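You operate a simulated robot arm through the tools that you are given. There is no shell and no other tool. Be economical: measure what you need, move in short steps, check, and stop when the job is done.

The job below is to be done with a simulated robot arm. You get a single attempt, and the scene is never put back.

## Task
Soften the tubes with the purple and silver caps through the silver valve, then shut everything again.
Fine: orange handle up, cap and pin open till both tubes wrinkle; pin, cap and handle end shut. Where these are worked on the way, their far stop is far enough and under half their travel is too little: orange handle.

The check looks at the end state, three seconds after you hand in, the way a careful person would. Anything else that was tipped, shoved, dropped, spilled or broken makes it a failure. A push-on lid holds only when it is set on centred and level and pressed home; a screw cap is set on level and turned clockwise until tight.

## Robot
A 7-joint arm with a fingered hand on a trunk, on a base that drives. Base frame: it is fixed to the floor where the robot stands at the start and does not move with it; the origin is under the middle of the robot, x ahead of it, y to its left, z up. Units: mm, rad, N and s.
It reaches about 879 mm from its shoulder. Its first joint turns from -2.897 to 2.897 rad. Places, roughly: orange handle [900, 0, 1100]; purple cap [900, 300, 1100]; purple valve [900, 300, 1000]; silver cap [900, -300, 1100]; silver valve [900, -300, 1000]. Payload 4 kg.
Tool frame: the origin (TCP) lies between the finger pads and is the grasp point; the fingertips stand 28 mm ahead of it; z points along the fingers, y is the line along which they close. Largest opening 168 mm; the body of the gripper starts 79 mm behind the TCP. The gripper is a hand of 4 fingers: y runs from the thumb to the fingers, the wrist lies at [0, 0, -249] in the tool frame.
Orientation is that of the tool frame in the base frame, as a unit quaternion [w, x, y, z]. With the fingers straight down and closing along the base's y, the tool's x points along the base's -x, its y along +y and its z along -z.

## Interface
- The arm moves only by the tool send_rows. Its argument "motion" is a list of rows, each a list of 6 numbers: the shift along the tool's x, y, z in mm, then the turn, a rotation vector about the tool's x, y, z in rad. In form: [[x, y, z, rx, ry, rz], ...]. A call has 1 to 10 rows; each row shifts and turns the commanded pose from where the row before left it, along the tool's axes as they then stand. Rows are played at 5 a second. More than 50 mm and 0.15 rad between two rows, and nothing of the call is played. A pose out of reach is approached as far as the arm can. The call stops where the force on the tool passes 70 N (or 10 N more than at its start, if that is more) or the arm is blocked; 0.2 s more then pass. In this call time passes only in rows, and 0.2 s behind the last. The reply holds the time, the measured pose of the TCP, the force on the tool along the base axes, the opening and the grip force, in the units named above and with some noise, with the torque about the TCP (base axes, N m) and any sound that the robot's microphone picked up.
- Cameras (640 x 400 px; columns grow to the right, rows downward): "scene" is now at [35.4, 155.9, 1331.8]; the picture's right is [-0.09, -1.00, 0.00], its down [-0.37, 0.03, -0.93] and it looks along [0.92, -0.08, -0.38] (base axes); focal length 260 px, centre (320, 200). "wrist" rides on the gripper at [60, -60, -110] in the tool frame; the picture's right is [0.71, 0.71, 0.00], its down [-0.56, 0.56, -0.61] and it looks along [-0.43, 0.43, 0.79] (tool axes); focal length 265 px, centre (320, 200). There is no depth. A picture from a camera that has moved, and an enlarged one, comes with that camera's place and axes in the base frame and with its lens.
- get_image(camera): a new picture of that camera. The clock stands still meanwhile.
- move_column(by): slides the trunk up (or, below 0, down) by that many mm; the arm and the scene camera ride with it, the base frame stays. It gives what a move gives, with no picture.
- base_move(legs): drives the robot by 1 to 6 legs, each [ahead, turn to the left] in mm and rad, along the robot's own axes; the way and the turn of a leg run together, so that a leg with both is an arc; at most 1500 mm and 3.142 rad a leg. The arm and the cameras ride along, it lands a little off, and it stops where it bumps. It gives what a move gives.
- set_fingers(finger1, finger2, finger3, thumb_bend): sets how far each is bent, from 0 (flat) to 1 (curled in); at 0.3 the hand is open as for a grip, at 0.7 the pads meet at the TCP. One left out holds its place. A second passes; each finger stops where it meets its share of the squeeze, and holds until it gets a number again. It is the only way to open and close the hand. It gives what a move gives, with no picture; readings hold the bend of each and the force on the fingers (four entries, about 0 where the hand has none), thumb and palm.
- head_to(pan, tilt): turns the head with the scene camera to pan (to the left, within 2.705 rad either way) and tilt (down, from -0.506 to 1.204), counted from straight ahead of the robot. It gives what a move gives.
- enlarge(camera, box): a new picture of the part [left, top, right, bottom] of that camera's present view, enlarged. The clock stands still meanwhile.
- hand_in(): hands the job in; it is judged then, once.

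Go step by step. Nothing tells you exact positions but the pictures and the camera data: compare them with the known pose of the tool, close in by small moves and look again before you grip or let go. The budget is 120 turns and 90 pictures, counting those below and the enlarged ones. Unless the task says otherwise, let go and move clear before handing in, and close with one line.

The tools are called after "Request:" as name(argument=value, ...) on one line, values as JSON. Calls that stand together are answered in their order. send_rows: Moves the arm, as the interface text tells. Its arguments: {"type":"object","properties":{"motion":{"type":"array","items":{"type":"array","items":{"type":"number"}}}},"required":["motion"]} The other tools are called the same way: move_column (by) slides the trunk up or down; set_fingers (finger1, finger2, finger3, thumb_bend) moves the fingers one by one; base_move (legs) drives the base; head_to (pan, tilt) turns the head that bears the scene camera; get_image (camera) takes a picture; enlarge (camera, box) takes an enlarged picture of a part of a camera's view; hand_in () hands the job in.

At the start:

```text
t: 0.0
eef_pos: [454.8, -12.3, 999.7]
tool_rot: [0.0, 0.0, 1.0, 0.0]
force: [1.1, -0.7, 0.6]
ft_torque: [-0.02, 0.0, 0.01]
finger_gap: 167.9
grip_force: 0.1
shape: jaw
bend: [0.3, 0.3, 0.3, 0.3]
finger forces: [0.0, 0.0, 0.1, 0.0, 0.0, 0.0]
trunk travel left (down, up): [-317.0, 273.0]
robot x, y, heading: [1.8, -3.9, 0.004]
head pan, tilt: [-0.093, 0.386]
```

scene: 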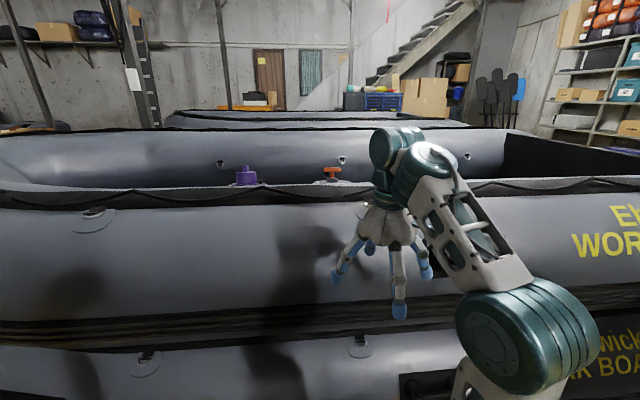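
wrist: 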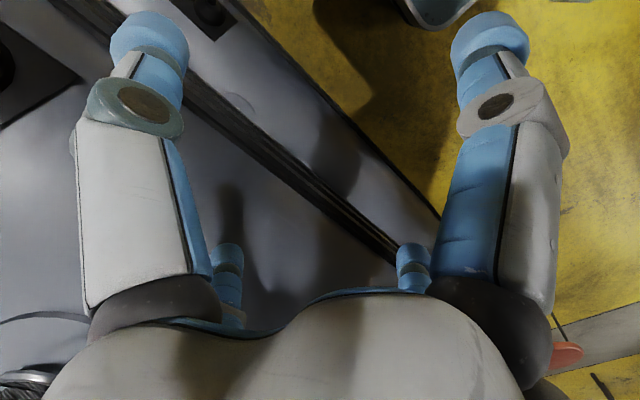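

I see stacked inflatable boats, with a purple cap and an orange handle on the top tube. The silver valve is hidden behind the arm, so I'll raise the trunk for a better view.

Request:
move_column(by=250)

Request:
head_to(pan=-0.2, tilt=0.6)

Request:
get_image(camera="scene")

```text
t: 2.6
eef_pos: [454.7, -12.3, 1249.7]
tool_rot: [0.0, 0.0, 1.0, -0.001]
force: [-0.9, -0.2, 0.0]
ft_torque: [-0.04, 0.0, 0.0]
finger_gap: 168.1
grip_force: 0.1
shape: jaw
bend: [0.3, 0.3, 0.3, 0.3]
finger forces: [0.1, 0.0, 0.0, 0.0, 0.0, 0.0]
trunk travel left (down, up): [-567.0, 23.0]
robot x, y, heading: [-2.8, 1.6, 0.001]
head pan, tilt: [-0.093, 0.386]
```

```text
t: 3.3
eef_pos: [455.1, -11.9, 1249.9]
tool_rot: [-0.001, -0.001, 1.0, 0.0]
force: [0.5, 0.0, 0.4]
ft_torque: [0.0, 0.0, -0.02]
finger_gap: 167.8
grip_force: 0.1
shape: jaw
bend: [0.3, 0.3, 0.3, 0.3]
finger forces: [0.0, 0.1, 0.0, 0.0, 0.0, 0.0]
trunk travel left (down, up): [-567.0, 23.0]
robot x, y, heading: [-2.0, -0.2, 0.002]
head pan, tilt: [-0.201, 0.6]
```

```text
87 pictures are left
camera scene: at [29.7, 146.8, 1562.4], right [-0.2, -0.98, 0.0], down [-0.55, 0.11, -0.83], along [0.81, -0.16, -0.56], focal length 260 px, centre (320, 200)
```

scene: 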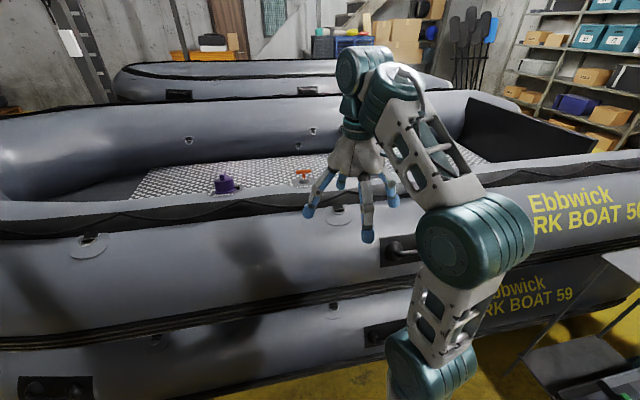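

The purple cap and orange handle show, but the arm hides the silver one. I'll zoom in first, then move the arm out of the way.

Request:
enlarge(camera="scene", box=[190, 130, 350, 230])

Request:
send_rows(motion=[[0, 50, 0, 0, 0, 0], [0, 50, 0, 0, 0, 0], [0, 50, 0, 0, 0, 0], [0, 50, 0, 0, 0, 0], [0, 50, 0, 0, 0, 0], [0, 50, 0, 0, 0, 0], [0, 50, 0, 0, 0, 0]])

Request:
get_image(camera="scene")

```text
4.00 times, centred on (270, 180) of scene
camera zoom: at [29.7, 146.8, 1562.4], right [-0.2, -0.98, 0.0], down [-0.55, 0.11, -0.83], along [0.81, -0.16, -0.56], focal length 1039 px, centre (520, 280)
```

zoom: 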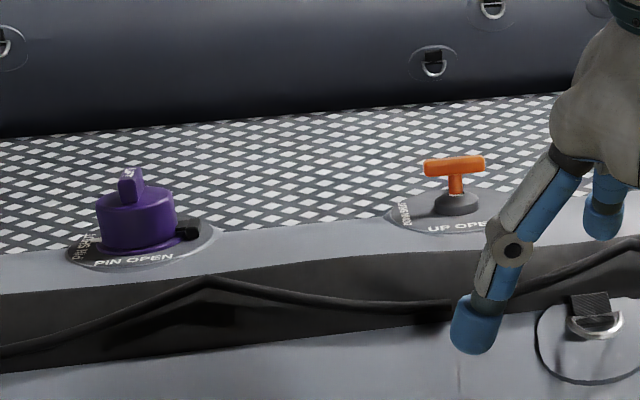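

```text
t: 4.9
eef_pos: [428.4, 314.8, 1242.9]
tool_rot: [0.0, -0.001, 1.0, -0.001]
force: [0.7, 0.3, 0.2]
ft_torque: [-0.02, 0.0, 0.02]
finger_gap: 168.0
grip_force: 0.1
shape: jaw
bend: [0.3, 0.3, 0.3, 0.3]
finger forces: [0.0, 0.0, 0.0, 0.0, 0.0, 0.0]
out of reach, approached as far as the arm can: row 6, 7
trunk travel left (down, up): [-567.0, 23.0]
robot x, y, heading: [0.9, 1.5, -0.005]
head pan, tilt: [-0.201, 0.6]
```

```text
85 pictures are left
camera scene: at [29.7, 148.1, 1562.2], right [-0.2, -0.98, 0.0], down [-0.55, 0.11, -0.82], along [0.81, -0.16, -0.57], focal length 260 px, centre (320, 200)
```

scene: 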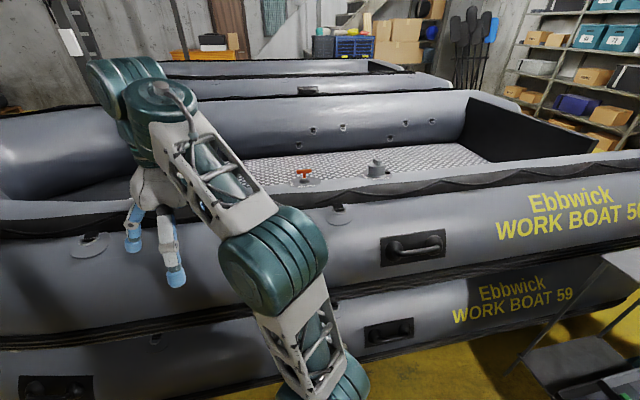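

Request:
enlarge(camera="scene", box=[280, 140, 440, 240])

Request:
enlarge(camera="scene", box=[346, 145, 410, 185])

Request:
enlarge(camera="scene", box=[276, 155, 340, 195])

```text
4.00 times, centred on (360, 190) of scene
camera zoom: at [29.7, 148.1, 1562.2], right [-0.2, -0.98, 0.0], down [-0.55, 0.11, -0.82], along [0.81, -0.16, -0.57], focal length 1039 px, centre (160, 240)
```

zoom: 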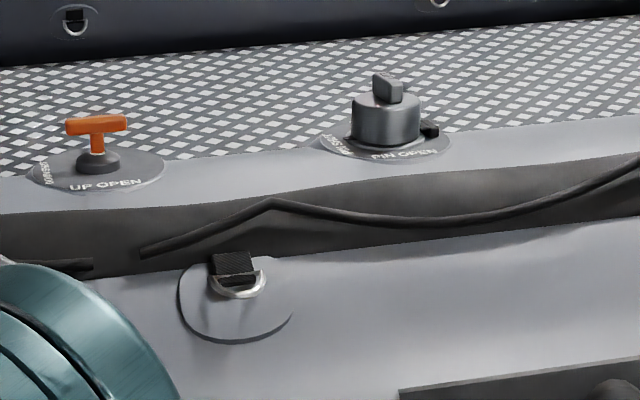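

```text
10.00 times, centred on (378, 165) of scene
camera zoom: at [29.7, 148.1, 1562.2], right [-0.2, -0.98, 0.0], down [-0.55, 0.11, -0.82], along [0.81, -0.16, -0.57], focal length 2598 px, centre (-260, 550)
```

zoom: 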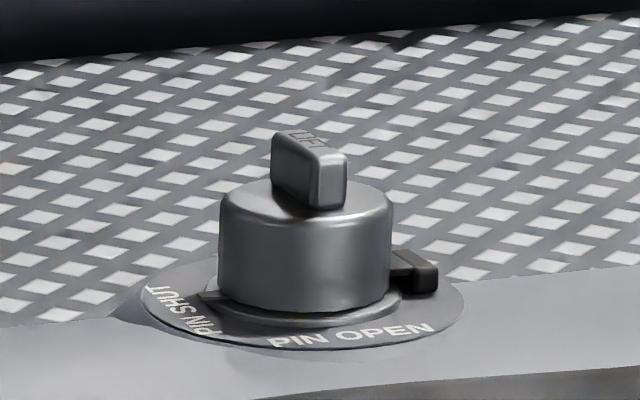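

```text
10.00 times, centred on (308, 175) of scene
camera zoom: at [29.7, 148.1, 1562.2], right [-0.2, -0.98, 0.0], down [-0.55, 0.11, -0.82], along [0.81, -0.16, -0.57], focal length 2598 px, centre (440, 450)
```

zoom: 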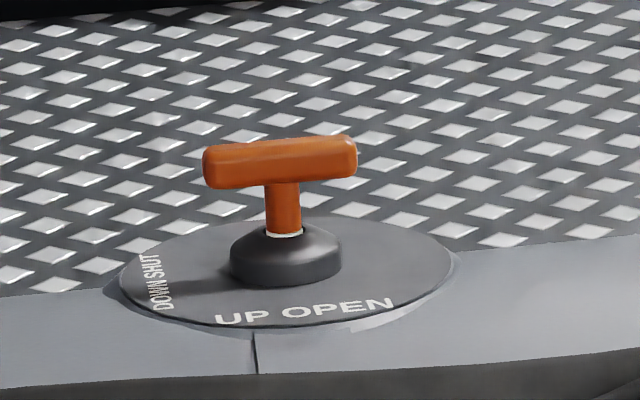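

The fittings seem to lie at about x≈900: purple at y≈325, orange at y≈28 and silver at y≈-268. The orange one is a T-bar running along y, with "UP OPEN" printed beside it. I'll bring the hand over it, turned 90°.

Request:
send_rows(motion=[[-30, -32, 0, 0, 0, 0], [-30, -32, 0, 0, 0, 0], [-30, -32, 0, 0, 0, 0], [-30, -32, 0, 0, 0, 0], [-30, -32, 0, 0, 0, 0], [-30, -32, 0, 0, 0, 0], [-30, -32, 0, 0, 0, 0], [-30, -32, 0, 0, 0, 0], [-30, -31, 0, 0, 0, 0]])

Request:
send_rows(motion=[[0, 0, 0, 0, 0, 0.145], [0, 0, 0, 0, 0, 0.145], [0, 0, 0, 0, 0, 0.145], [0, 0, 0, 0, 0, 0.145], [0, 0, 0, 0, 0, 0.145], [0, 0, 0, 0, 0, 0.145], [0, 0, 0, 0, 0, 0.145], [0, 0, 0, 0, 0, 0.145], [0, 0, 0, 0, 0, 0.145], [0, 0, 0, 0, 0, 0.145]])

```text
t: 6.9
eef_pos: [585.5, 4.2, 1226.1]
tool_rot: [-0.001, 0.001, 1.0, 0.0]
force: [0.1, 0.7, -0.8]
ft_torque: [-0.04, 0.05, 0.01]
finger_gap: 167.8
grip_force: 0.1
shape: jaw
bend: [0.3, 0.3, 0.3, 0.3]
finger forces: [0.1, 0.0, 0.1, 0.1, 0.0, 0.1]
out of reach, approached as far as the arm can: row 2, 3, 4, 5, 6, 7, 8, 9
trunk travel left (down, up): [-567.0, 23.0]
robot x, y, heading: [-1.3, 1.3, 0.004]
head pan, tilt: [-0.201, 0.6]
```

```text
t: 9.1
eef_pos: [580.8, 3.4, 1227.2]
tool_rot: [0.0, 0.665, 0.747, 0.0]
force: [0.0, 0.4, 0.7]
ft_torque: [-0.01, -0.02, -0.02]
finger_gap: 168.0
grip_force: 0.0
shape: jaw
bend: [0.3, 0.3, 0.3, 0.3]
finger forces: [0.0, 0.1, 0.0, 0.0, 0.0, 0.0]
trunk travel left (down, up): [-567.0, 23.0]
robot x, y, heading: [-0.5, -3.0, -0.006]
head pan, tilt: [-0.201, 0.6]
```

The arm can't reach that far from here, so I'll check the clearance at the robot's feet before driving forward.

Request:
head_to(pan=0.3, tilt=1.2)

Request:
get_image(camera="scene")

Request:
get_image(camera="wrist")

```text
t: 10.1
eef_pos: [581.4, 3.6, 1227.4]
tool_rot: [0.001, 0.662, 0.749, 0.0]
force: [-0.2, -0.5, 0.2]
ft_torque: [-0.01, 0.02, 0.01]
finger_gap: 167.9
grip_force: 0.1
shape: jaw
bend: [0.3, 0.3, 0.3, 0.3]
finger forces: [0.0, 0.0, 0.1, 0.0, 0.0, 0.0]
trunk travel left (down, up): [-567.0, 23.0]
robot x, y, heading: [0.0, -4.1, -0.001]
head pan, tilt: [0.3, 1.201]
```

```text
81 pictures are left
camera scene: at [-3.4, 180.9, 1517.8], right [0.29, -0.96, 0.0], down [-0.89, -0.27, -0.36], along [0.35, 0.11, -0.93], focal length 260 px, centre (320, 200)
```

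scene: 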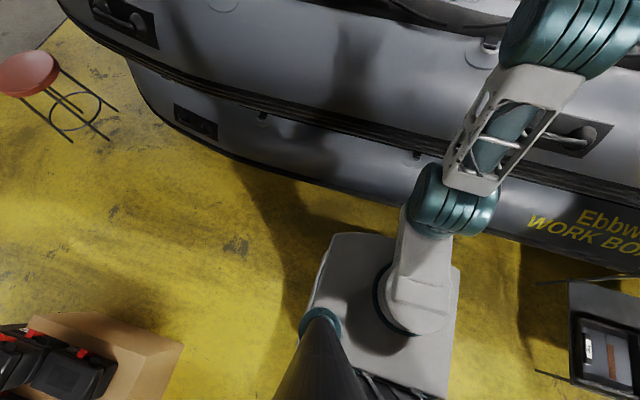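

```text
80 pictures are left
camera wrist: at [513.1, 57.0, 1337.6], right [0.62, 0.79, 0.0], down [0.62, -0.49, 0.61], along [0.48, -0.38, -0.79], focal length 265 px, centre (320, 200)
```

wrist: 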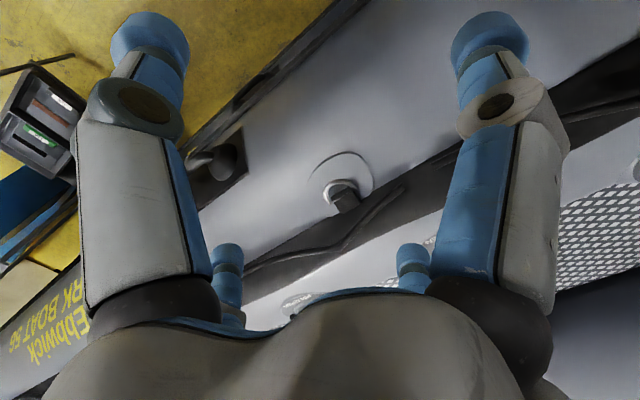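

There's roughly 230 mm between the base and the boat. I'll drive ahead 150 mm and check again.

Request:
base_move(legs=[[150, 0]])

Request:
get_image(camera="scene")

```text
t: 11.5
eef_pos: [735.9, 2.1, 1226.9]
tool_rot: [-0.001, 0.664, 0.747, -0.001]
force: [0.1, 0.0, -0.1]
ft_torque: [-0.02, -0.01, 0.01]
finger_gap: 168.0
grip_force: 0.1
shape: jaw
bend: [0.3, 0.3, 0.3, 0.3]
finger forces: [0.0, 0.1, 0.0, 0.0, 0.0, 0.0]
trunk travel left (down, up): [-567.0, 23.0]
robot x, y, heading: [155.5, 4.5, -0.004]
head pan, tilt: [0.3, 1.201]
```

```text
79 pictures are left
camera scene: at [152.5, 180.8, 1517.7], right [0.29, -0.96, 0.0], down [-0.89, -0.27, -0.36], along [0.35, 0.11, -0.93], focal length 260 px, centre (320, 200)
```

scene: 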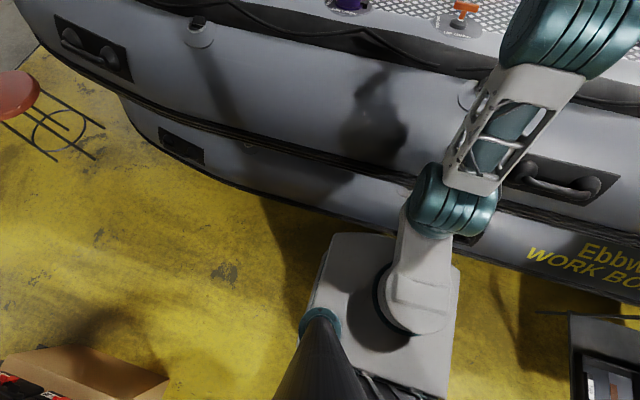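

Triangulating puts the handle bar at about (896, 35, 1096). I'll drive 60 mm further so the hand needs only a slight tilt.

Request:
base_move(legs=[[60, 0]])

Request:
send_rows(motion=[[0, 0, 0, 0, 0, 0.118], [0, 0, 0, -0.125, 0, 0], [0, 0, 0, -0.125, 0, 0], [0, 0, 0, -0.12, 0, 0]])

Request:
head_to(pan=0.0, tilt=0.8)

Request:
get_image(camera="scene")

Request:
get_image(camera="wrist")

```text
t: 12.5
eef_pos: [797.9, 0.3, 1226.5]
tool_rot: [0.0, 0.664, 0.748, -0.001]
force: [0.5, 0.6, 0.2]
ft_torque: [0.0, 0.02, 0.02]
finger_gap: 168.0
grip_force: 0.1
shape: jaw
bend: [0.3, 0.3, 0.3, 0.3]
finger forces: [0.0, 0.0, 0.0, 0.0, 0.0, 0.1]
trunk travel left (down, up): [-567.0, 23.0]
robot x, y, heading: [213.4, 2.8, -0.006]
head pan, tilt: [0.3, 1.201]
```

```text
t: 13.5
eef_pos: [795.1, 1.4, 1227.2]
tool_rot: [0.131, 0.696, 0.694, 0.131]
force: [-0.3, 0.8, 0.3]
ft_torque: [-0.04, -0.03, 0.01]
finger_gap: 167.9
grip_force: 0.1
shape: jaw
bend: [0.3, 0.3, 0.3, 0.3]
finger forces: [0.1, 0.0, 0.1, 0.1, 0.0, 0.1]
trunk travel left (down, up): [-567.0, 23.0]
robot x, y, heading: [215.7, 3.5, -0.003]
head pan, tilt: [0.3, 1.201]
```

```text
t: 14.4
eef_pos: [796.0, 0.4, 1227.7]
tool_rot: [0.13, 0.695, 0.695, 0.129]
force: [-0.2, 0.2, 0.1]
ft_torque: [0.0, -0.01, 0.01]
finger_gap: 168.0
grip_force: 0.1
shape: jaw
bend: [0.3, 0.3, 0.3, 0.3]
finger forces: [0.1, 0.0, 0.1, 0.0, 0.1, 0.0]
trunk travel left (down, up): [-567.0, 23.0]
robot x, y, heading: [215.2, -2.3, -0.004]
head pan, tilt: [0.0, 0.799]
```

```text
78 pictures are left
camera scene: at [240.6, 164.0, 1545.4], right [0.0, -1.0, 0.0], down [-0.72, 0.0, -0.7], along [0.7, 0.0, -0.72], focal length 260 px, centre (320, 200)
```

scene: 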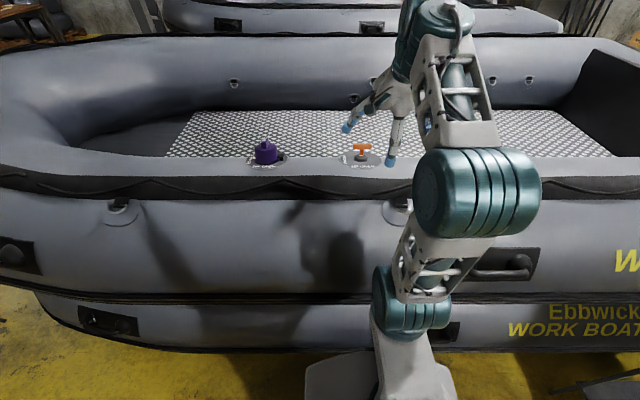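

```text
77 pictures are left
camera wrist: at [699.8, 62.2, 1308.1], right [0.66, 0.71, 0.26], down [0.3, -0.56, 0.77], along [0.69, -0.44, -0.58], focal length 265 px, centre (320, 200)
```

wrist: 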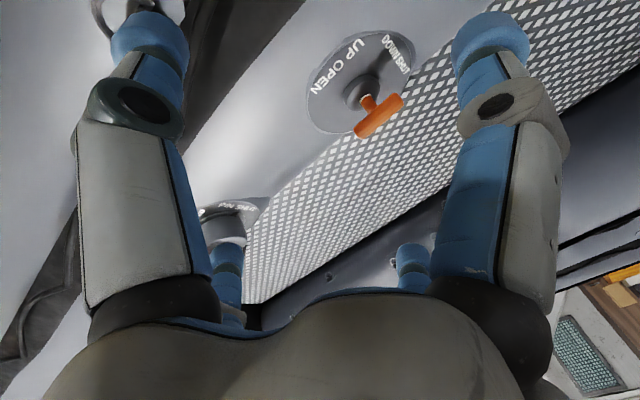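

The hand turns out to be a four-way radial claw. The views put the bar at about (899, 37, 1096), so I'll half-close the fingers and hover along the tool axis.

Request:
set_fingers(finger1=0.48, finger2=0.48, finger3=0.48, thumb_bend=0.48)

Request:
send_rows(motion=[[12.2, 16.4, 29.4, 0, 0, 0], [12.2, 16.4, 29.4, 0, 0, 0], [12.2, 16.4, 29.4, 0, 0, 0], [0, 0, 0, 0, 0, 0]])

Request:
get_image(camera="wrist")

Request:
enlarge(camera="scene", box=[300, 70, 460, 170])

```text
t: 15.4
eef_pos: [795.2, 1.0, 1226.9]
tool_rot: [0.13, 0.695, 0.695, 0.13]
force: [0.4, -0.3, -0.1]
ft_torque: [0.01, 0.01, 0.01]
finger_gap: 64.0
grip_force: 0.0
shape: fingers
bend: [0.48, 0.48, 0.48, 0.48]
finger forces: [0.1, 0.0, 0.0, 0.1, 0.0, 0.0]
trunk travel left (down, up): [-567.0, 23.0]
robot x, y, heading: [217.1, -1.5, -0.006]
head pan, tilt: [0.0, 0.799]
```

```text
t: 16.4
eef_pos: [874.3, 39.0, 1161.5]
tool_rot: [0.13, 0.696, 0.694, 0.13]
force: [-0.8, -1.0, 0.2]
ft_torque: [-0.02, -0.02, 0.0]
finger_gap: 63.6
grip_force: 0.0
shape: fingers
bend: [0.48, 0.48, 0.48, 0.48]
finger forces: [0.1, 0.1, 0.0, 0.0, 0.0, 0.0]
trunk travel left (down, up): [-567.0, 23.0]
robot x, y, heading: [214.9, -0.2, -0.01]
head pan, tilt: [0.0, 0.799]
```

```text
76 pictures are left
camera wrist: at [777.9, 100.1, 1242.5], right [0.66, 0.71, 0.26], down [0.3, -0.56, 0.77], along [0.69, -0.44, -0.58], focal length 265 px, centre (320, 200)
```

wrist: 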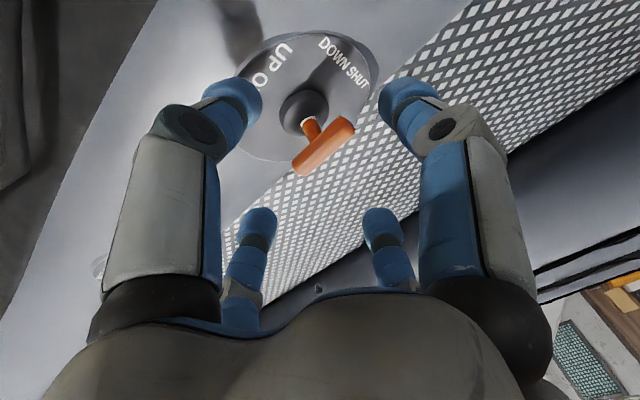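

```text
4.00 times, centred on (380, 120) of scene
camera zoom: at [240.6, 164.0, 1545.5], right [0.0, -1.0, 0.0], down [-0.72, 0.0, -0.7], along [0.7, 0.0, -0.72], focal length 1039 px, centre (80, 520)
```

zoom: 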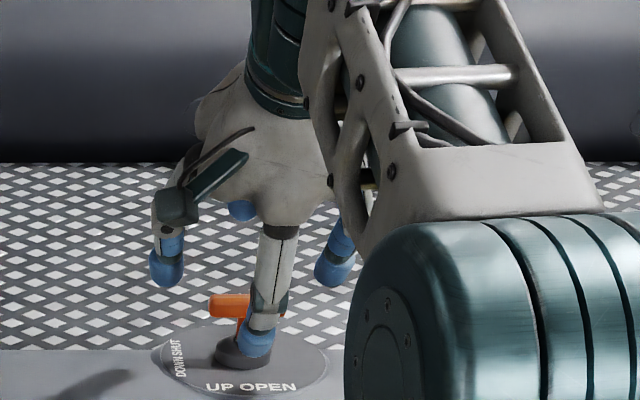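

The bar is at about (906, 37, 1094). I'll go straight in along the tool axis and close the hand on it.

Request:
send_rows(motion=[[-2, 5, 18, 0, 0, 0], [0, 0, 19, 0, 0, 0], [0, 0, 19, 0, 0, 0], [0, 0, 16, 0, 0, 0], [0, 0, 0, 0, 0, 0]])

Request:
get_image(camera="wrist")

Request:
enlarge(camera="scene", box=[300, 70, 460, 170])

```text
t: 17.6
eef_pos: [903.7, 35.8, 1103.3]
tool_rot: [0.132, 0.696, 0.694, 0.133]
force: [-4.7, 0.1, 29.4]
ft_torque: [0.04, 1.28, 0.04]
finger_gap: 58.0
grip_force: 13.4
shape: fingers
bend: [0.48, 0.48, 0.48, 0.51]
finger forces: [0.0, 0.1, 0.1, 0.1, 27.7, 0.0]
trunk travel left (down, up): [-567.0, 23.0]
robot x, y, heading: [214.7, -3.2, -0.004]
head pan, tilt: [0.0, 0.799]
```

```text
74 pictures are left
camera wrist: at [806.6, 97.4, 1182.0], right [0.66, 0.71, 0.26], down [0.29, -0.56, 0.78], along [0.69, -0.43, -0.57], focal length 265 px, centre (320, 200)
```

wrist: 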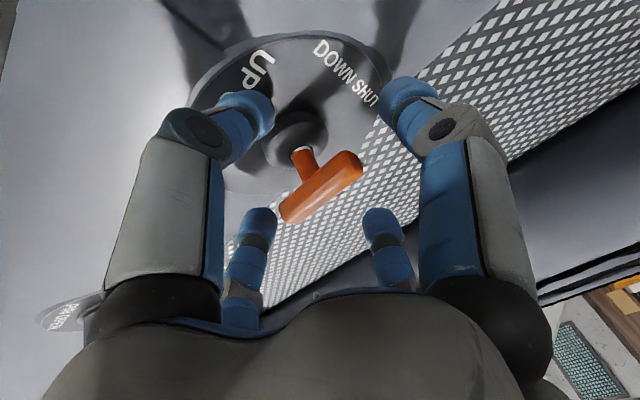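

```text
4.00 times, centred on (380, 120) of scene
camera zoom: at [236.6, 163.8, 1546.0], right [0.0, -1.0, 0.0], down [-0.71, 0.0, -0.7], along [0.7, 0.0, -0.71], focal length 1039 px, centre (80, 520)
```

zoom: 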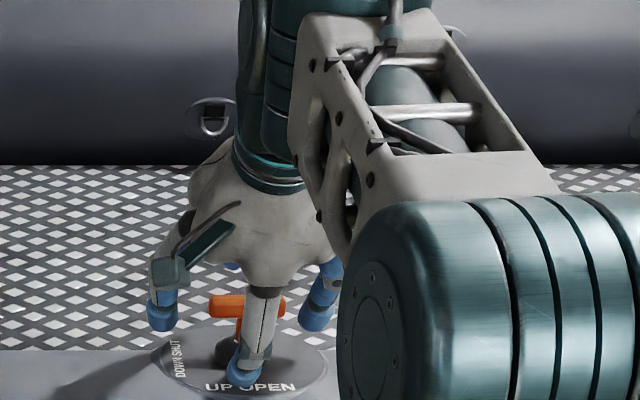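

The thumb tip is touching the base disc at 28 N. I'll back off a little, reduce the tilt, then close.

Request:
send_rows(motion=[[0, 0, -5, 0, 0, 0], [0, 0, 0, 0.1, 0, 0], [0, 0, 0, 0.1, 0, 0], [0, 0, 0, 0, 0, 0]])

Request:
set_fingers(finger1=0.7, finger2=0.7, finger3=0.7, thumb_bend=0.7)

Request:
get_image(camera="wrist")

Request:
enlarge(camera="scene", box=[300, 90, 428, 170])

```text
t: 18.6
eef_pos: [903.4, 35.3, 1102.0]
tool_rot: [0.059, 0.705, 0.704, 0.058]
force: [-0.5, -0.5, 0.5]
ft_torque: [0.0, -0.01, -0.01]
finger_gap: 63.6
grip_force: 0.1
shape: fingers
bend: [0.48, 0.48, 0.48, 0.48]
finger forces: [0.1, 0.0, 0.0, 0.0, 0.0, 0.1]
trunk travel left (down, up): [-567.0, 23.0]
robot x, y, heading: [216.4, -2.1, -0.004]
head pan, tilt: [0.0, 0.799]
```

```text
t: 19.6
eef_pos: [903.8, 34.3, 1101.9]
tool_rot: [0.058, 0.706, 0.704, 0.061]
force: [2.2, -4.5, -2.3]
ft_torque: [-0.07, 0.01, -0.08]
finger_gap: 19.5
grip_force: 12.2
shape: fingers
bend: [0.59, 0.64, 0.55, 0.7]
finger forces: [8.1, 6.5, 10.1, 0.1, 0.3, 0.0]
trunk travel left (down, up): [-567.0, 23.0]
robot x, y, heading: [215.0, -2.1, -0.003]
head pan, tilt: [0.0, 0.799]
```

```text
72 pictures are left
camera wrist: at [825.7, 95.8, 1200.6], right [0.7, 0.7, 0.12], down [0.44, -0.56, 0.7], along [0.56, -0.44, -0.71], focal length 265 px, centre (320, 200)
```

wrist: 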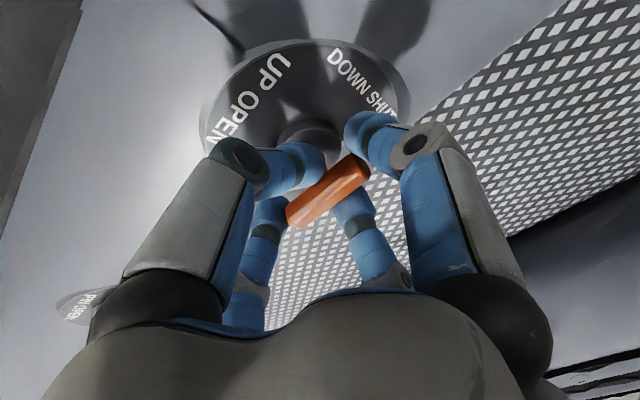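

```text
5.00 times, centred on (364, 130) of scene
camera zoom: at [241.3, 163.3, 1545.5], right [0.0, -1.0, 0.0], down [-0.72, 0.0, -0.7], along [0.7, 0.0, -0.72], focal length 1299 px, centre (100, 550)
```

zoom: 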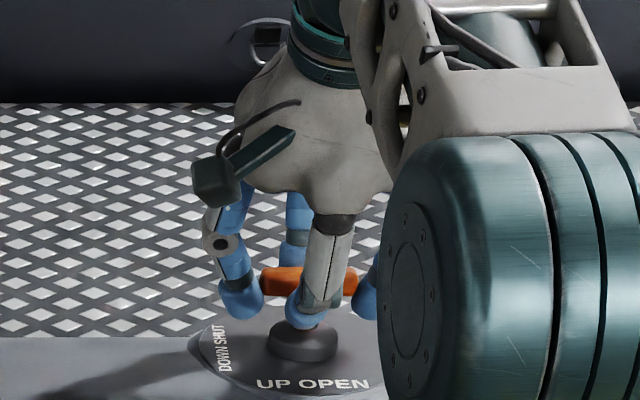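

The three fingers have contact, but the thumb isn't pressing yet. I'll squeeze more.

Request:
set_fingers(finger1=0.9, finger2=0.9, finger3=0.9, thumb_bend=0.9)

Request:
send_rows(motion=[[0, 1.5, -10, 0, 0, 0], [0, 1.5, -10, 0, 0, 0], [0, 0, 0, 0, 0, 0]])

Request:
enlarge(camera="scene", box=[300, 90, 428, 170])

```text
t: 20.6
eef_pos: [903.1, 35.8, 1103.9]
tool_rot: [0.059, 0.705, 0.704, 0.06]
force: [-6.4, -3.7, -1.5]
ft_torque: [-0.15, 0.01, -0.05]
finger_gap: 18.4
grip_force: 22.0
shape: fingers
bend: [0.59, 0.63, 0.55, 0.77]
finger forces: [7.4, 9.5, 7.7, 0.1, 20.2, 0.0]
trunk travel left (down, up): [-567.0, 23.0]
robot x, y, heading: [215.3, 1.8, -0.006]
head pan, tilt: [0.0, 0.799]
```

```text
t: 21.4
eef_pos: [901.0, 35.1, 1121.6]
tool_rot: [0.057, 0.705, 0.704, 0.058]
force: [-17.6, -3.4, -14.3]
ft_torque: [-0.06, 0.35, -0.22]
finger_gap: 11.6
grip_force: 21.1
shape: fingers
bend: [0.63, 0.61, 0.59, 0.81]
finger forces: [6.7, 12.8, 8.6, 0.0, 14.4, 0.1]
trunk travel left (down, up): [-567.0, 23.0]
robot x, y, heading: [215.7, -0.4, 0.0]
head pan, tilt: [0.0, 0.799]
```

```text
5.00 times, centred on (364, 130) of scene
camera zoom: at [239.3, 163.3, 1545.3], right [0.0, -1.0, 0.0], down [-0.72, 0.0, -0.7], along [0.7, 0.0, -0.72], focal length 1299 px, centre (100, 550)
```

zoom: 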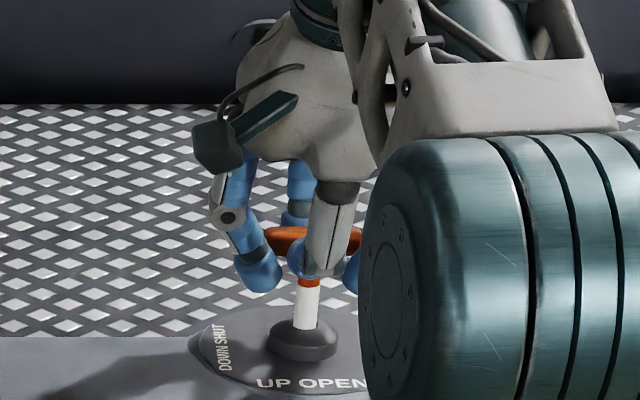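

The handle is rising and the white stem is showing. I'll keep pulling until it stops.

Request:
send_rows(motion=[[0, 3, -8, 0, 0, 0], [0, 2, -8, 0, 0, 0], [0, 1.5, -8, 0, 0, 0], [0, 0, 0, 0, 0, 0]])

Request:
enlarge(camera="scene", box=[300, 90, 428, 170])

```text
t: 22.4
eef_pos: [906.0, 32.2, 1150.0]
tool_rot: [0.062, 0.705, 0.704, 0.061]
force: [-1.5, -4.3, 2.9]
ft_torque: [-0.25, 0.03, -0.1]
finger_gap: 17.3
grip_force: 3.8
shape: fingers
bend: [0.67, 0.64, 0.6, 0.9]
finger forces: [0.0, 0.0, 8.4, 0.0, 0.1, 0.0]
trunk travel left (down, up): [-567.0, 23.0]
robot x, y, heading: [213.5, 0.3, -0.01]
head pan, tilt: [0.0, 0.799]
```

```text
5.00 times, centred on (364, 130) of scene
camera zoom: at [240.6, 163.0, 1545.8], right [-0.01, -1.0, 0.0], down [-0.72, 0.0, -0.7], along [0.7, 0.0, -0.72], focal length 1299 px, centre (100, 550)
```

zoom: 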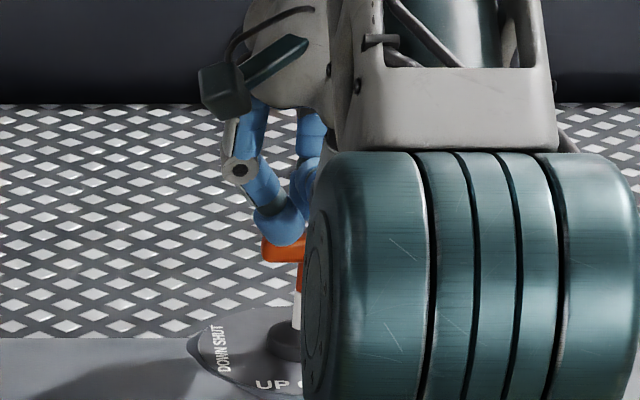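

The hand slipped off, perhaps at the far stop. I'll open it carefully and look.

Request:
set_fingers(finger1=0.48, finger2=0.48, finger3=0.48, thumb_bend=0.48)

Request:
send_rows(motion=[[0, 5, -20, 0, 0, 0], [0, 5, -20, 0, 0, 0], [0, 0, 0, 0, 0, 0]])

Request:
get_image(camera="wrist")

Request:
enlarge(camera="scene", box=[300, 90, 428, 170])

```text
t: 23.4
eef_pos: [905.1, 33.8, 1148.9]
tool_rot: [0.06, 0.706, 0.704, 0.06]
force: [-0.6, 0.0, 0.9]
ft_torque: [-0.01, -0.01, 0.01]
finger_gap: 63.0
grip_force: 0.1
shape: fingers
bend: [0.48, 0.48, 0.48, 0.48]
finger forces: [0.0, 0.0, 0.1, 0.1, 0.0, 0.1]
trunk travel left (down, up): [-567.0, 23.0]
robot x, y, heading: [212.8, 0.3, -0.003]
head pan, tilt: [0.0, 0.799]
```

```text
t: 24.2
eef_pos: [907.5, 34.3, 1187.8]
tool_rot: [0.06, 0.705, 0.704, 0.06]
force: [0.0, -0.7, 0.0]
ft_torque: [0.02, 0.02, 0.01]
finger_gap: 62.9
grip_force: 0.1
shape: fingers
bend: [0.48, 0.48, 0.48, 0.48]
finger forces: [0.1, 0.1, 0.0, 0.0, 0.0, 0.0]
trunk travel left (down, up): [-567.0, 23.0]
robot x, y, heading: [218.5, -1.9, -0.007]
head pan, tilt: [0.0, 0.799]
```

```text
68 pictures are left
camera wrist: at [829.4, 96.2, 1285.6], right [0.7, 0.71, 0.12], down [0.45, -0.56, 0.7], along [0.56, -0.44, -0.7], focal length 265 px, centre (320, 200)
```

wrist: 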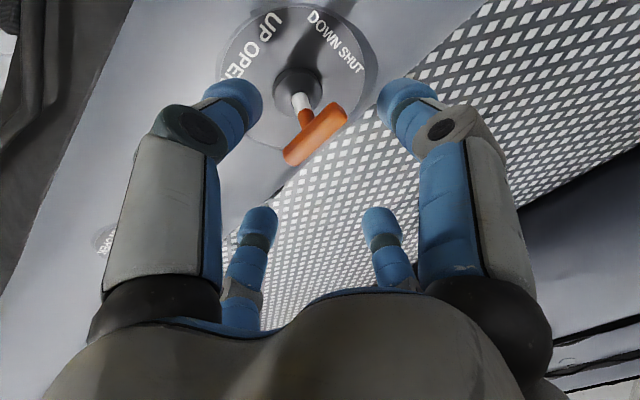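

```text
5.00 times, centred on (364, 130) of scene
camera zoom: at [240.5, 164.0, 1545.5], right [0.0, -1.0, 0.0], down [-0.72, 0.0, -0.7], along [0.7, 0.0, -0.72], focal length 1299 px, centre (100, 550)
```

zoom: 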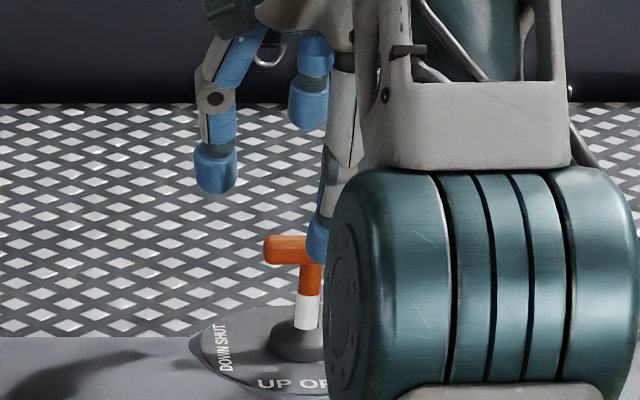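

The bar now sits at about (916, 33, 1110), so it rose about 18–25 mm. I'll regrip it deeper and pull once more to confirm this is the far stop.

Request:
send_rows(motion=[[0, -2, 27, 0, 0, 0], [0, -2, 27, 0, 0, 0], [0, -1, 27, 0, 0, 0], [0, 0, 0, 0, 0, 0]])

Request:
get_image(camera="wrist")

```text
t: 25.2
eef_pos: [915.6, 34.2, 1109.2]
tool_rot: [0.06, 0.705, 0.704, 0.06]
force: [0.9, 0.5, 0.2]
ft_torque: [-0.01, -0.01, -0.01]
finger_gap: 62.9
grip_force: 0.2
shape: fingers
bend: [0.48, 0.48, 0.48, 0.48]
finger forces: [0.0, 0.0, 0.0, 0.1, 0.1, 0.0]
trunk travel left (down, up): [-567.0, 23.0]
robot x, y, heading: [214.1, -0.7, -0.01]
head pan, tilt: [0.0, 0.799]
```

```text
66 pictures are left
camera wrist: at [837.7, 95.4, 1206.1], right [0.7, 0.71, 0.12], down [0.44, -0.56, 0.7], along [0.56, -0.44, -0.7], focal length 265 px, centre (320, 200)
```

wrist: 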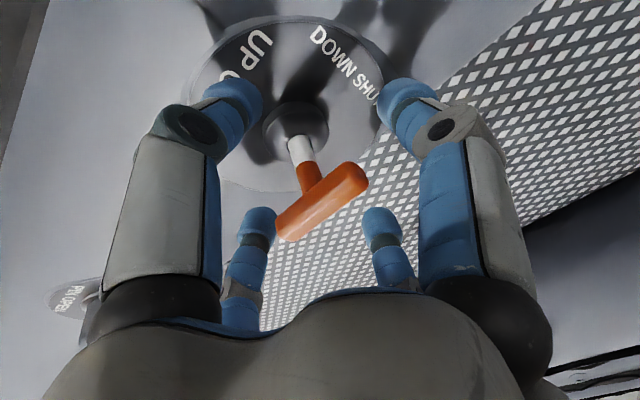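

The bar is centred at the TCP. I'll close the hand and pull again.

Request:
set_fingers(finger1=0.9, finger2=0.9, finger3=0.9, thumb_bend=0.9)

Request:
send_rows(motion=[[0, 1, -4, 0, 0, 0], [0, 0.7, -4, 0, 0, 0], [0, 0, 0, 0, 0, 0]])

Request:
send_rows(motion=[[0, 0.7, -4, 0, 0, 0], [0, 0.7, -4, 0, 0, 0], [0, 0, 0, 0, 0, 0]])

Request:
get_image(camera="wrist")

```text
t: 26.2
eef_pos: [915.6, 35.3, 1108.0]
tool_rot: [0.059, 0.706, 0.704, 0.059]
force: [-9.4, -1.4, -2.8]
ft_torque: [-0.03, 0.42, 0.08]
finger_gap: 13.3
grip_force: 28.3
shape: fingers
bend: [0.61, 0.71, 0.56, 0.64]
finger forces: [10.6, 9.1, 12.3, 0.0, 23.8, 0.0]
trunk travel left (down, up): [-567.0, 23.0]
robot x, y, heading: [212.9, -2.3, -0.008]
head pan, tilt: [0.0, 0.799]
```

```text
t: 27.0
eef_pos: [915.1, 34.5, 1110.2]
tool_rot: [0.053, 0.706, 0.704, 0.053]
force: [-20.9, -3.0, -42.9]
ft_torque: [0.17, 0.52, -0.06]
finger_gap: 13.9
grip_force: 29.0
shape: fingers
bend: [0.61, 0.71, 0.56, 0.64]
finger forces: [13.0, 9.0, 14.8, 0.0, 20.8, 0.0]
trunk travel left (down, up): [-567.0, 23.0]
robot x, y, heading: [214.7, -0.6, -0.007]
head pan, tilt: [0.0, 0.799]
```

```text
t: 27.8
eef_pos: [916.9, 34.5, 1115.1]
tool_rot: [0.051, 0.706, 0.704, 0.051]
force: [-20.0, 0.4, -54.4]
ft_torque: [0.28, 0.58, -0.12]
finger_gap: 14.7
grip_force: 31.1
shape: fingers
bend: [0.61, 0.68, 0.55, 0.65]
finger forces: [14.5, 11.4, 17.4, 0.1, 18.7, 0.0]
trunk travel left (down, up): [-567.0, 23.0]
robot x, y, heading: [216.8, 0.8, 0.0]
head pan, tilt: [0.0, 0.799]
```

```text
65 pictures are left
camera wrist: at [840.3, 96.5, 1215.1], right [0.7, 0.71, 0.1], down [0.46, -0.56, 0.69], along [0.54, -0.43, -0.72], focal length 265 px, centre (320, 200)
```

wrist: 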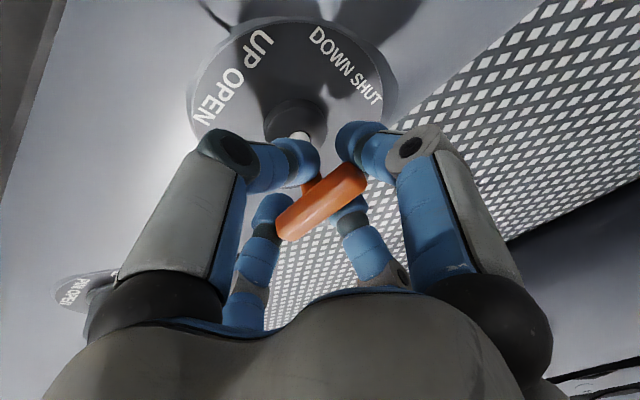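

The pull reaches over 50 N with almost no movement, so the handle is at its far stop. I'll release, back off and check it stays up.

Request:
set_fingers(finger1=0.45, finger2=0.45, finger3=0.45, thumb_bend=0.45)

Request:
send_rows(motion=[[0, 2, -40, 0, 0, 0], [0, 5, -40, 0, 0, 0], [-45, 0, 0, 0, 0, 0], [-45, 0, 0, 0, 0, 0], [-45, 0, 0, 0, 0, 0], [-45, 0, 0, 0, 0, 0], [0, 0, 0, 0, 0, 0]])

Request:
get_image(camera="wrist")

Request:
get_image(camera="scene")

```text
t: 28.8
eef_pos: [916.9, 35.0, 1123.2]
tool_rot: [0.06, 0.705, 0.704, 0.06]
force: [-0.1, 0.0, -0.5]
ft_torque: [0.01, 0.03, -0.01]
finger_gap: 72.0
grip_force: 0.0
shape: fingers
bend: [0.45, 0.45, 0.45, 0.45]
finger forces: [0.0, 0.1, 0.0, 0.1, 0.0, 0.0]
trunk travel left (down, up): [-567.0, 23.0]
robot x, y, heading: [215.3, -0.9, -0.003]
head pan, tilt: [0.0, 0.799]
```

```text
t: 30.4
eef_pos: [890.7, -140.6, 1194.0]
tool_rot: [0.059, 0.705, 0.704, 0.06]
force: [0.5, 0.7, 0.4]
ft_torque: [0.0, -0.02, -0.02]
finger_gap: 72.4
grip_force: 0.0
shape: fingers
bend: [0.45, 0.45, 0.45, 0.45]
finger forces: [0.0, 0.0, 0.1, 0.1, 0.0, 0.0]
out of reach, approached as far as the arm can: row 2, 5, 6
trunk travel left (down, up): [-567.0, 23.0]
robot x, y, heading: [219.9, 1.9, -0.004]
head pan, tilt: [0.0, 0.799]
```

```text
64 pictures are left
camera wrist: at [812.1, -79.2, 1291.3], right [0.7, 0.71, 0.12], down [0.45, -0.56, 0.7], along [0.56, -0.43, -0.7], focal length 265 px, centre (320, 200)
```

wrist: 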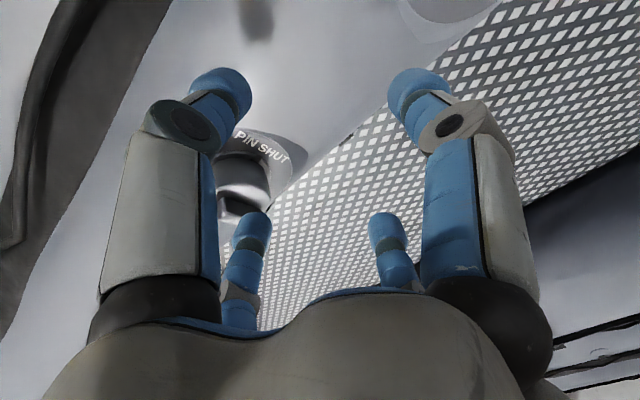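

```text
63 pictures are left
camera scene: at [240.2, 164.9, 1545.3], right [0.0, -1.0, 0.0], down [-0.72, 0.0, -0.7], along [0.7, 0.0, -0.72], focal length 260 px, centre (320, 200)
```

scene: 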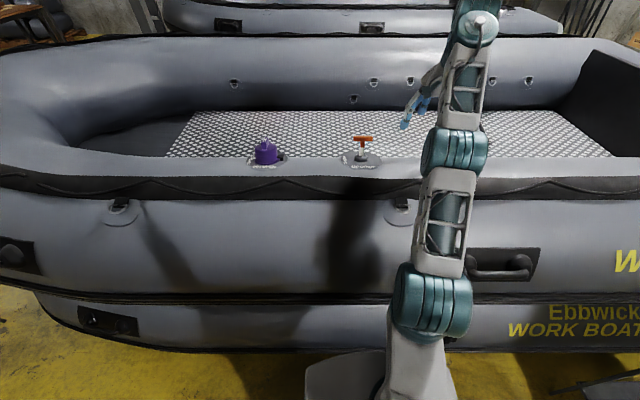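

The handle stays up. I'll shift the base about 210 mm to the right so the silver valve is comfortably in reach.

Request:
base_move(legs=[[-300, 0], [0, -0.785], [300, 0], [0, 0.789], [85, 0]])

Request:
get_image(camera="scene")

Request:
get_image(camera="wrist")

```text
t: 38.8
eef_pos: [906.6, -321.1, 1191.6]
tool_rot: [0.058, 0.692, 0.717, 0.061]
force: [0.2, -0.7, -0.1]
ft_torque: [-0.02, 0.02, 0.02]
finger_gap: 72.3
grip_force: 0.1
shape: fingers
bend: [0.45, 0.45, 0.45, 0.45]
finger forces: [0.0, 0.1, 0.1, 0.0, 0.0, 0.1]
trunk travel left (down, up): [-567.0, 23.0]
robot x, y, heading: [232.1, -200.7, 0.032]
head pan, tilt: [0.0, 0.799]
```

```text
62 pictures are left
camera scene: at [246.6, -39.0, 1545.4], right [0.03, -1.0, 0.0], down [-0.72, -0.02, -0.7], along [0.7, 0.02, -0.72], focal length 260 px, centre (320, 200)
```

scene: 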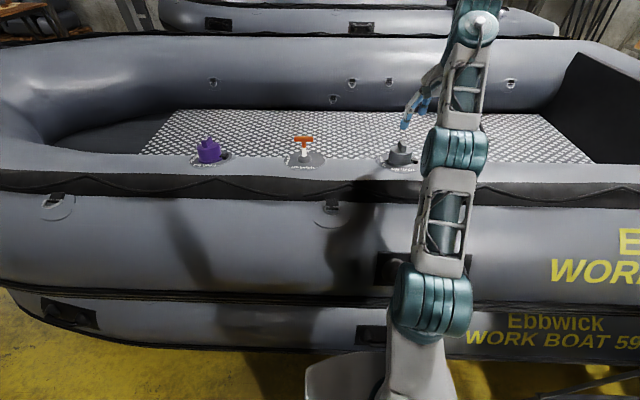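

```text
61 pictures are left
camera wrist: at [826.7, -262.5, 1290.3], right [0.67, 0.73, 0.12], down [0.47, -0.54, 0.7], along [0.57, -0.41, -0.71], focal length 265 px, centre (320, 200)
```

wrist: 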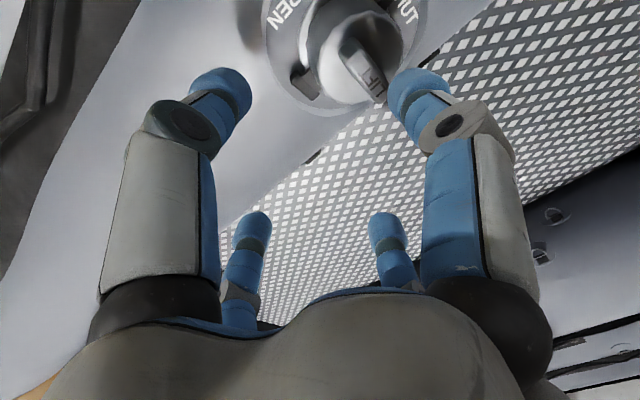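

Now the silver cap is visible from above: a "LIFT" tab on top and what looks like a hinge block on its right side. I'll zoom in on both views.

Request:
enlarge(camera="wrist", box=[240, 0, 440, 125])

Request:
enlarge(camera="scene", box=[364, 125, 444, 175])

```text
3.20 times, centred on (340, 62) of wrist
camera zoom: at [826.7, -262.5, 1290.3], right [0.67, 0.73, 0.12], down [0.47, -0.54, 0.7], along [0.57, -0.41, -0.71], focal length 849 px, centre (256, 640)
```

zoom: 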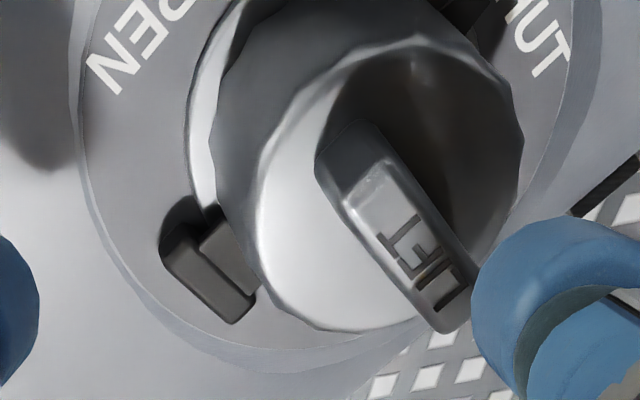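

```text
8.00 times, centred on (404, 150) of scene
camera zoom: at [246.6, -39.0, 1545.4], right [0.03, -1.0, 0.0], down [-0.72, -0.02, -0.7], along [0.7, 0.02, -0.72], focal length 2078 px, centre (-352, 600)
```

zoom: 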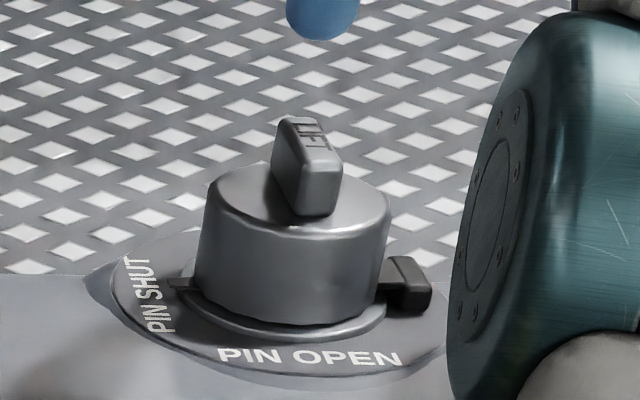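

I want a better look at that black block and how the cap opens, so I'll move the wrist camera for a centred view.

Request:
send_rows(motion=[[34, -23, 4, 0, 0, 0], [34, -23, 4, 0, 0, 0], [34, -23, 4, 0, 0, 0.034], [0, 0, 0, 0, 0, 0]])

Request:
get_image(camera="wrist")

Request:
enlarge(camera="scene", box=[364, 125, 444, 175])

```text
t: 39.8
eef_pos: [836.7, -223.3, 1169.4]
tool_rot: [0.059, 0.705, 0.704, 0.062]
force: [-1.1, -0.4, 0.1]
ft_torque: [-0.01, 0.0, -0.02]
finger_gap: 72.7
grip_force: 0.0
shape: fingers
bend: [0.45, 0.45, 0.45, 0.45]
finger forces: [0.1, 0.0, 0.0, 0.0, 0.0, 0.0]
trunk travel left (down, up): [-567.0, 23.0]
robot x, y, heading: [227.7, -203.6, 0.032]
head pan, tilt: [0.0, 0.799]
```

```text
58 pictures are left
camera wrist: at [758.7, -162.4, 1268.1], right [0.7, 0.71, 0.12], down [0.45, -0.56, 0.7], along [0.56, -0.43, -0.71], focal length 265 px, centre (320, 200)
```

wrist: 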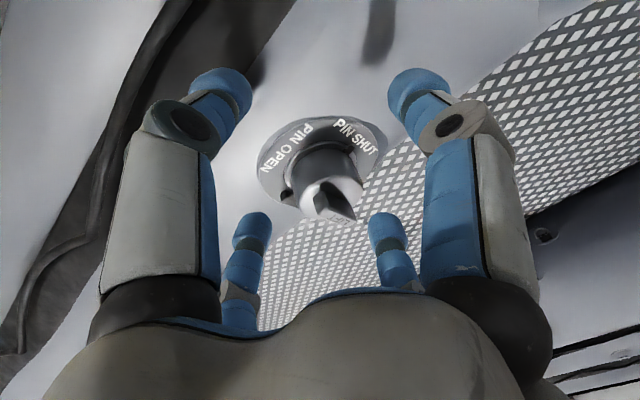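

```text
8.00 times, centred on (404, 150) of scene
camera zoom: at [245.2, -38.6, 1545.4], right [0.03, -1.0, 0.0], down [-0.72, -0.02, -0.7], along [0.7, 0.02, -0.72], focal length 2078 px, centre (-352, 600)
```

zoom: 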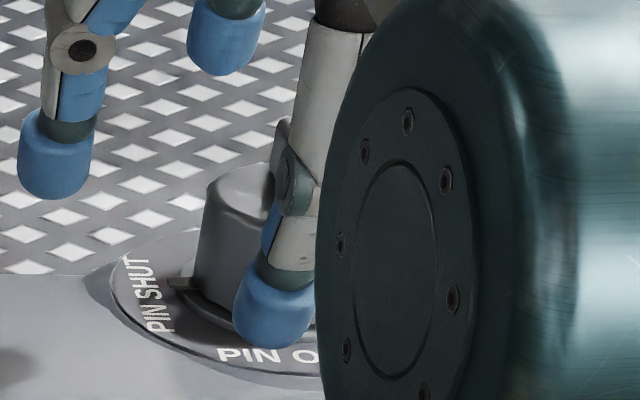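

Request:
enlarge(camera="wrist", box=[240, 105, 400, 230])

```text
3.20 times, centred on (320, 168) of wrist
camera zoom: at [758.7, -162.4, 1268.1], right [0.7, 0.71, 0.12], down [0.45, -0.56, 0.7], along [0.56, -0.43, -0.71], focal length 849 px, centre (320, 304)
```

zoom: 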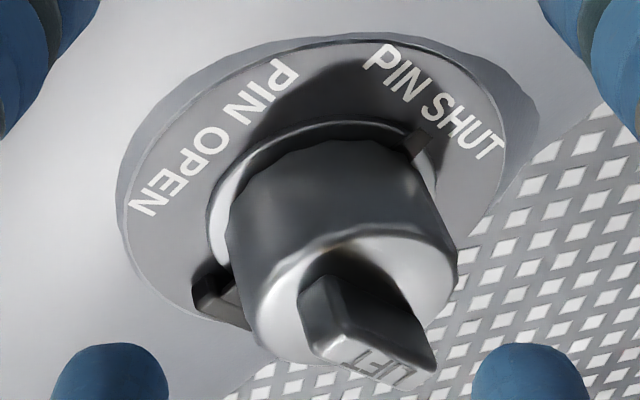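

The tiny ear by PIN SHUT looks like the pin's pointer and the black block on -y looks like a hinge, though I'm not sure yet. I'll set the hand vertical with the fingers on the diagonals, which puts the camera straight in front, and look.

Request:
move_column(by=20)

Request:
send_rows(motion=[[0, 0, 0, 0.12, 0, 0], [0, 0, 0, 0, 0, -0.135], [0, 0, 0, 0, 0, -0.13], [0, 0, 0, 0, 0, -0.13], [0, 0, 0, 0, 0, -0.13], [0, 0, 0, 0, 0, -0.13], [0, 0, 0, 0, 0, -0.13], [0, 0, 0, 0, 0, 0]])

Request:
set_fingers(finger1=0.4, finger2=0.4, finger3=0.4, thumb_bend=0.4)

Request:
get_image(camera="wrist")

```text
t: 40.4
eef_pos: [837.0, -222.7, 1190.3]
tool_rot: [0.058, 0.705, 0.704, 0.062]
force: [0.0, -0.4, -0.4]
ft_torque: [-0.02, -0.01, -0.02]
finger_gap: 72.2
grip_force: 0.1
shape: fingers
bend: [0.45, 0.45, 0.45, 0.45]
finger forces: [0.0, 0.0, 0.1, 0.1, 0.0, 0.0]
trunk travel left (down, up): [-587.0, 3.0]
robot x, y, heading: [227.7, -207.3, 0.032]
head pan, tilt: [0.0, 0.799]
```

```text
t: 42.2
eef_pos: [838.1, -224.3, 1188.6]
tool_rot: [0.021, 0.382, 0.924, 0.012]
force: [-0.1, 0.4, -0.3]
ft_torque: [0.02, 0.01, 0.02]
finger_gap: 72.3
grip_force: 0.1
shape: fingers
bend: [0.45, 0.45, 0.45, 0.45]
finger forces: [0.0, 0.1, 0.1, 0.0, 0.0, 0.0]
trunk travel left (down, up): [-587.0, 3.0]
robot x, y, heading: [227.2, -202.7, 0.036]
head pan, tilt: [0.0, 0.799]
```

```text
t: 43.2
eef_pos: [839.0, -223.9, 1188.3]
tool_rot: [0.022, 0.382, 0.924, 0.011]
force: [0.7, 0.0, 0.2]
ft_torque: [0.0, -0.02, 0.01]
finger_gap: 87.2
grip_force: 0.1
shape: fingers
bend: [0.4, 0.4, 0.4, 0.4]
finger forces: [0.0, 0.0, 0.1, 0.1, 0.0, 0.1]
trunk travel left (down, up): [-587.0, 3.0]
robot x, y, heading: [230.0, -204.6, 0.029]
head pan, tilt: [0.0, 0.799]
```

```text
55 pictures are left
camera wrist: at [747.3, -223.6, 1294.9], right [0.0, 1.0, 0.01], down [0.76, 0.0, 0.65], along [0.65, 0.01, -0.76], focal length 265 px, centre (320, 200)
```

wrist: 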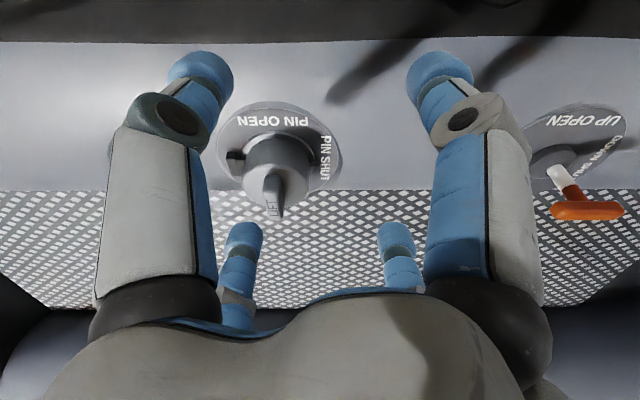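

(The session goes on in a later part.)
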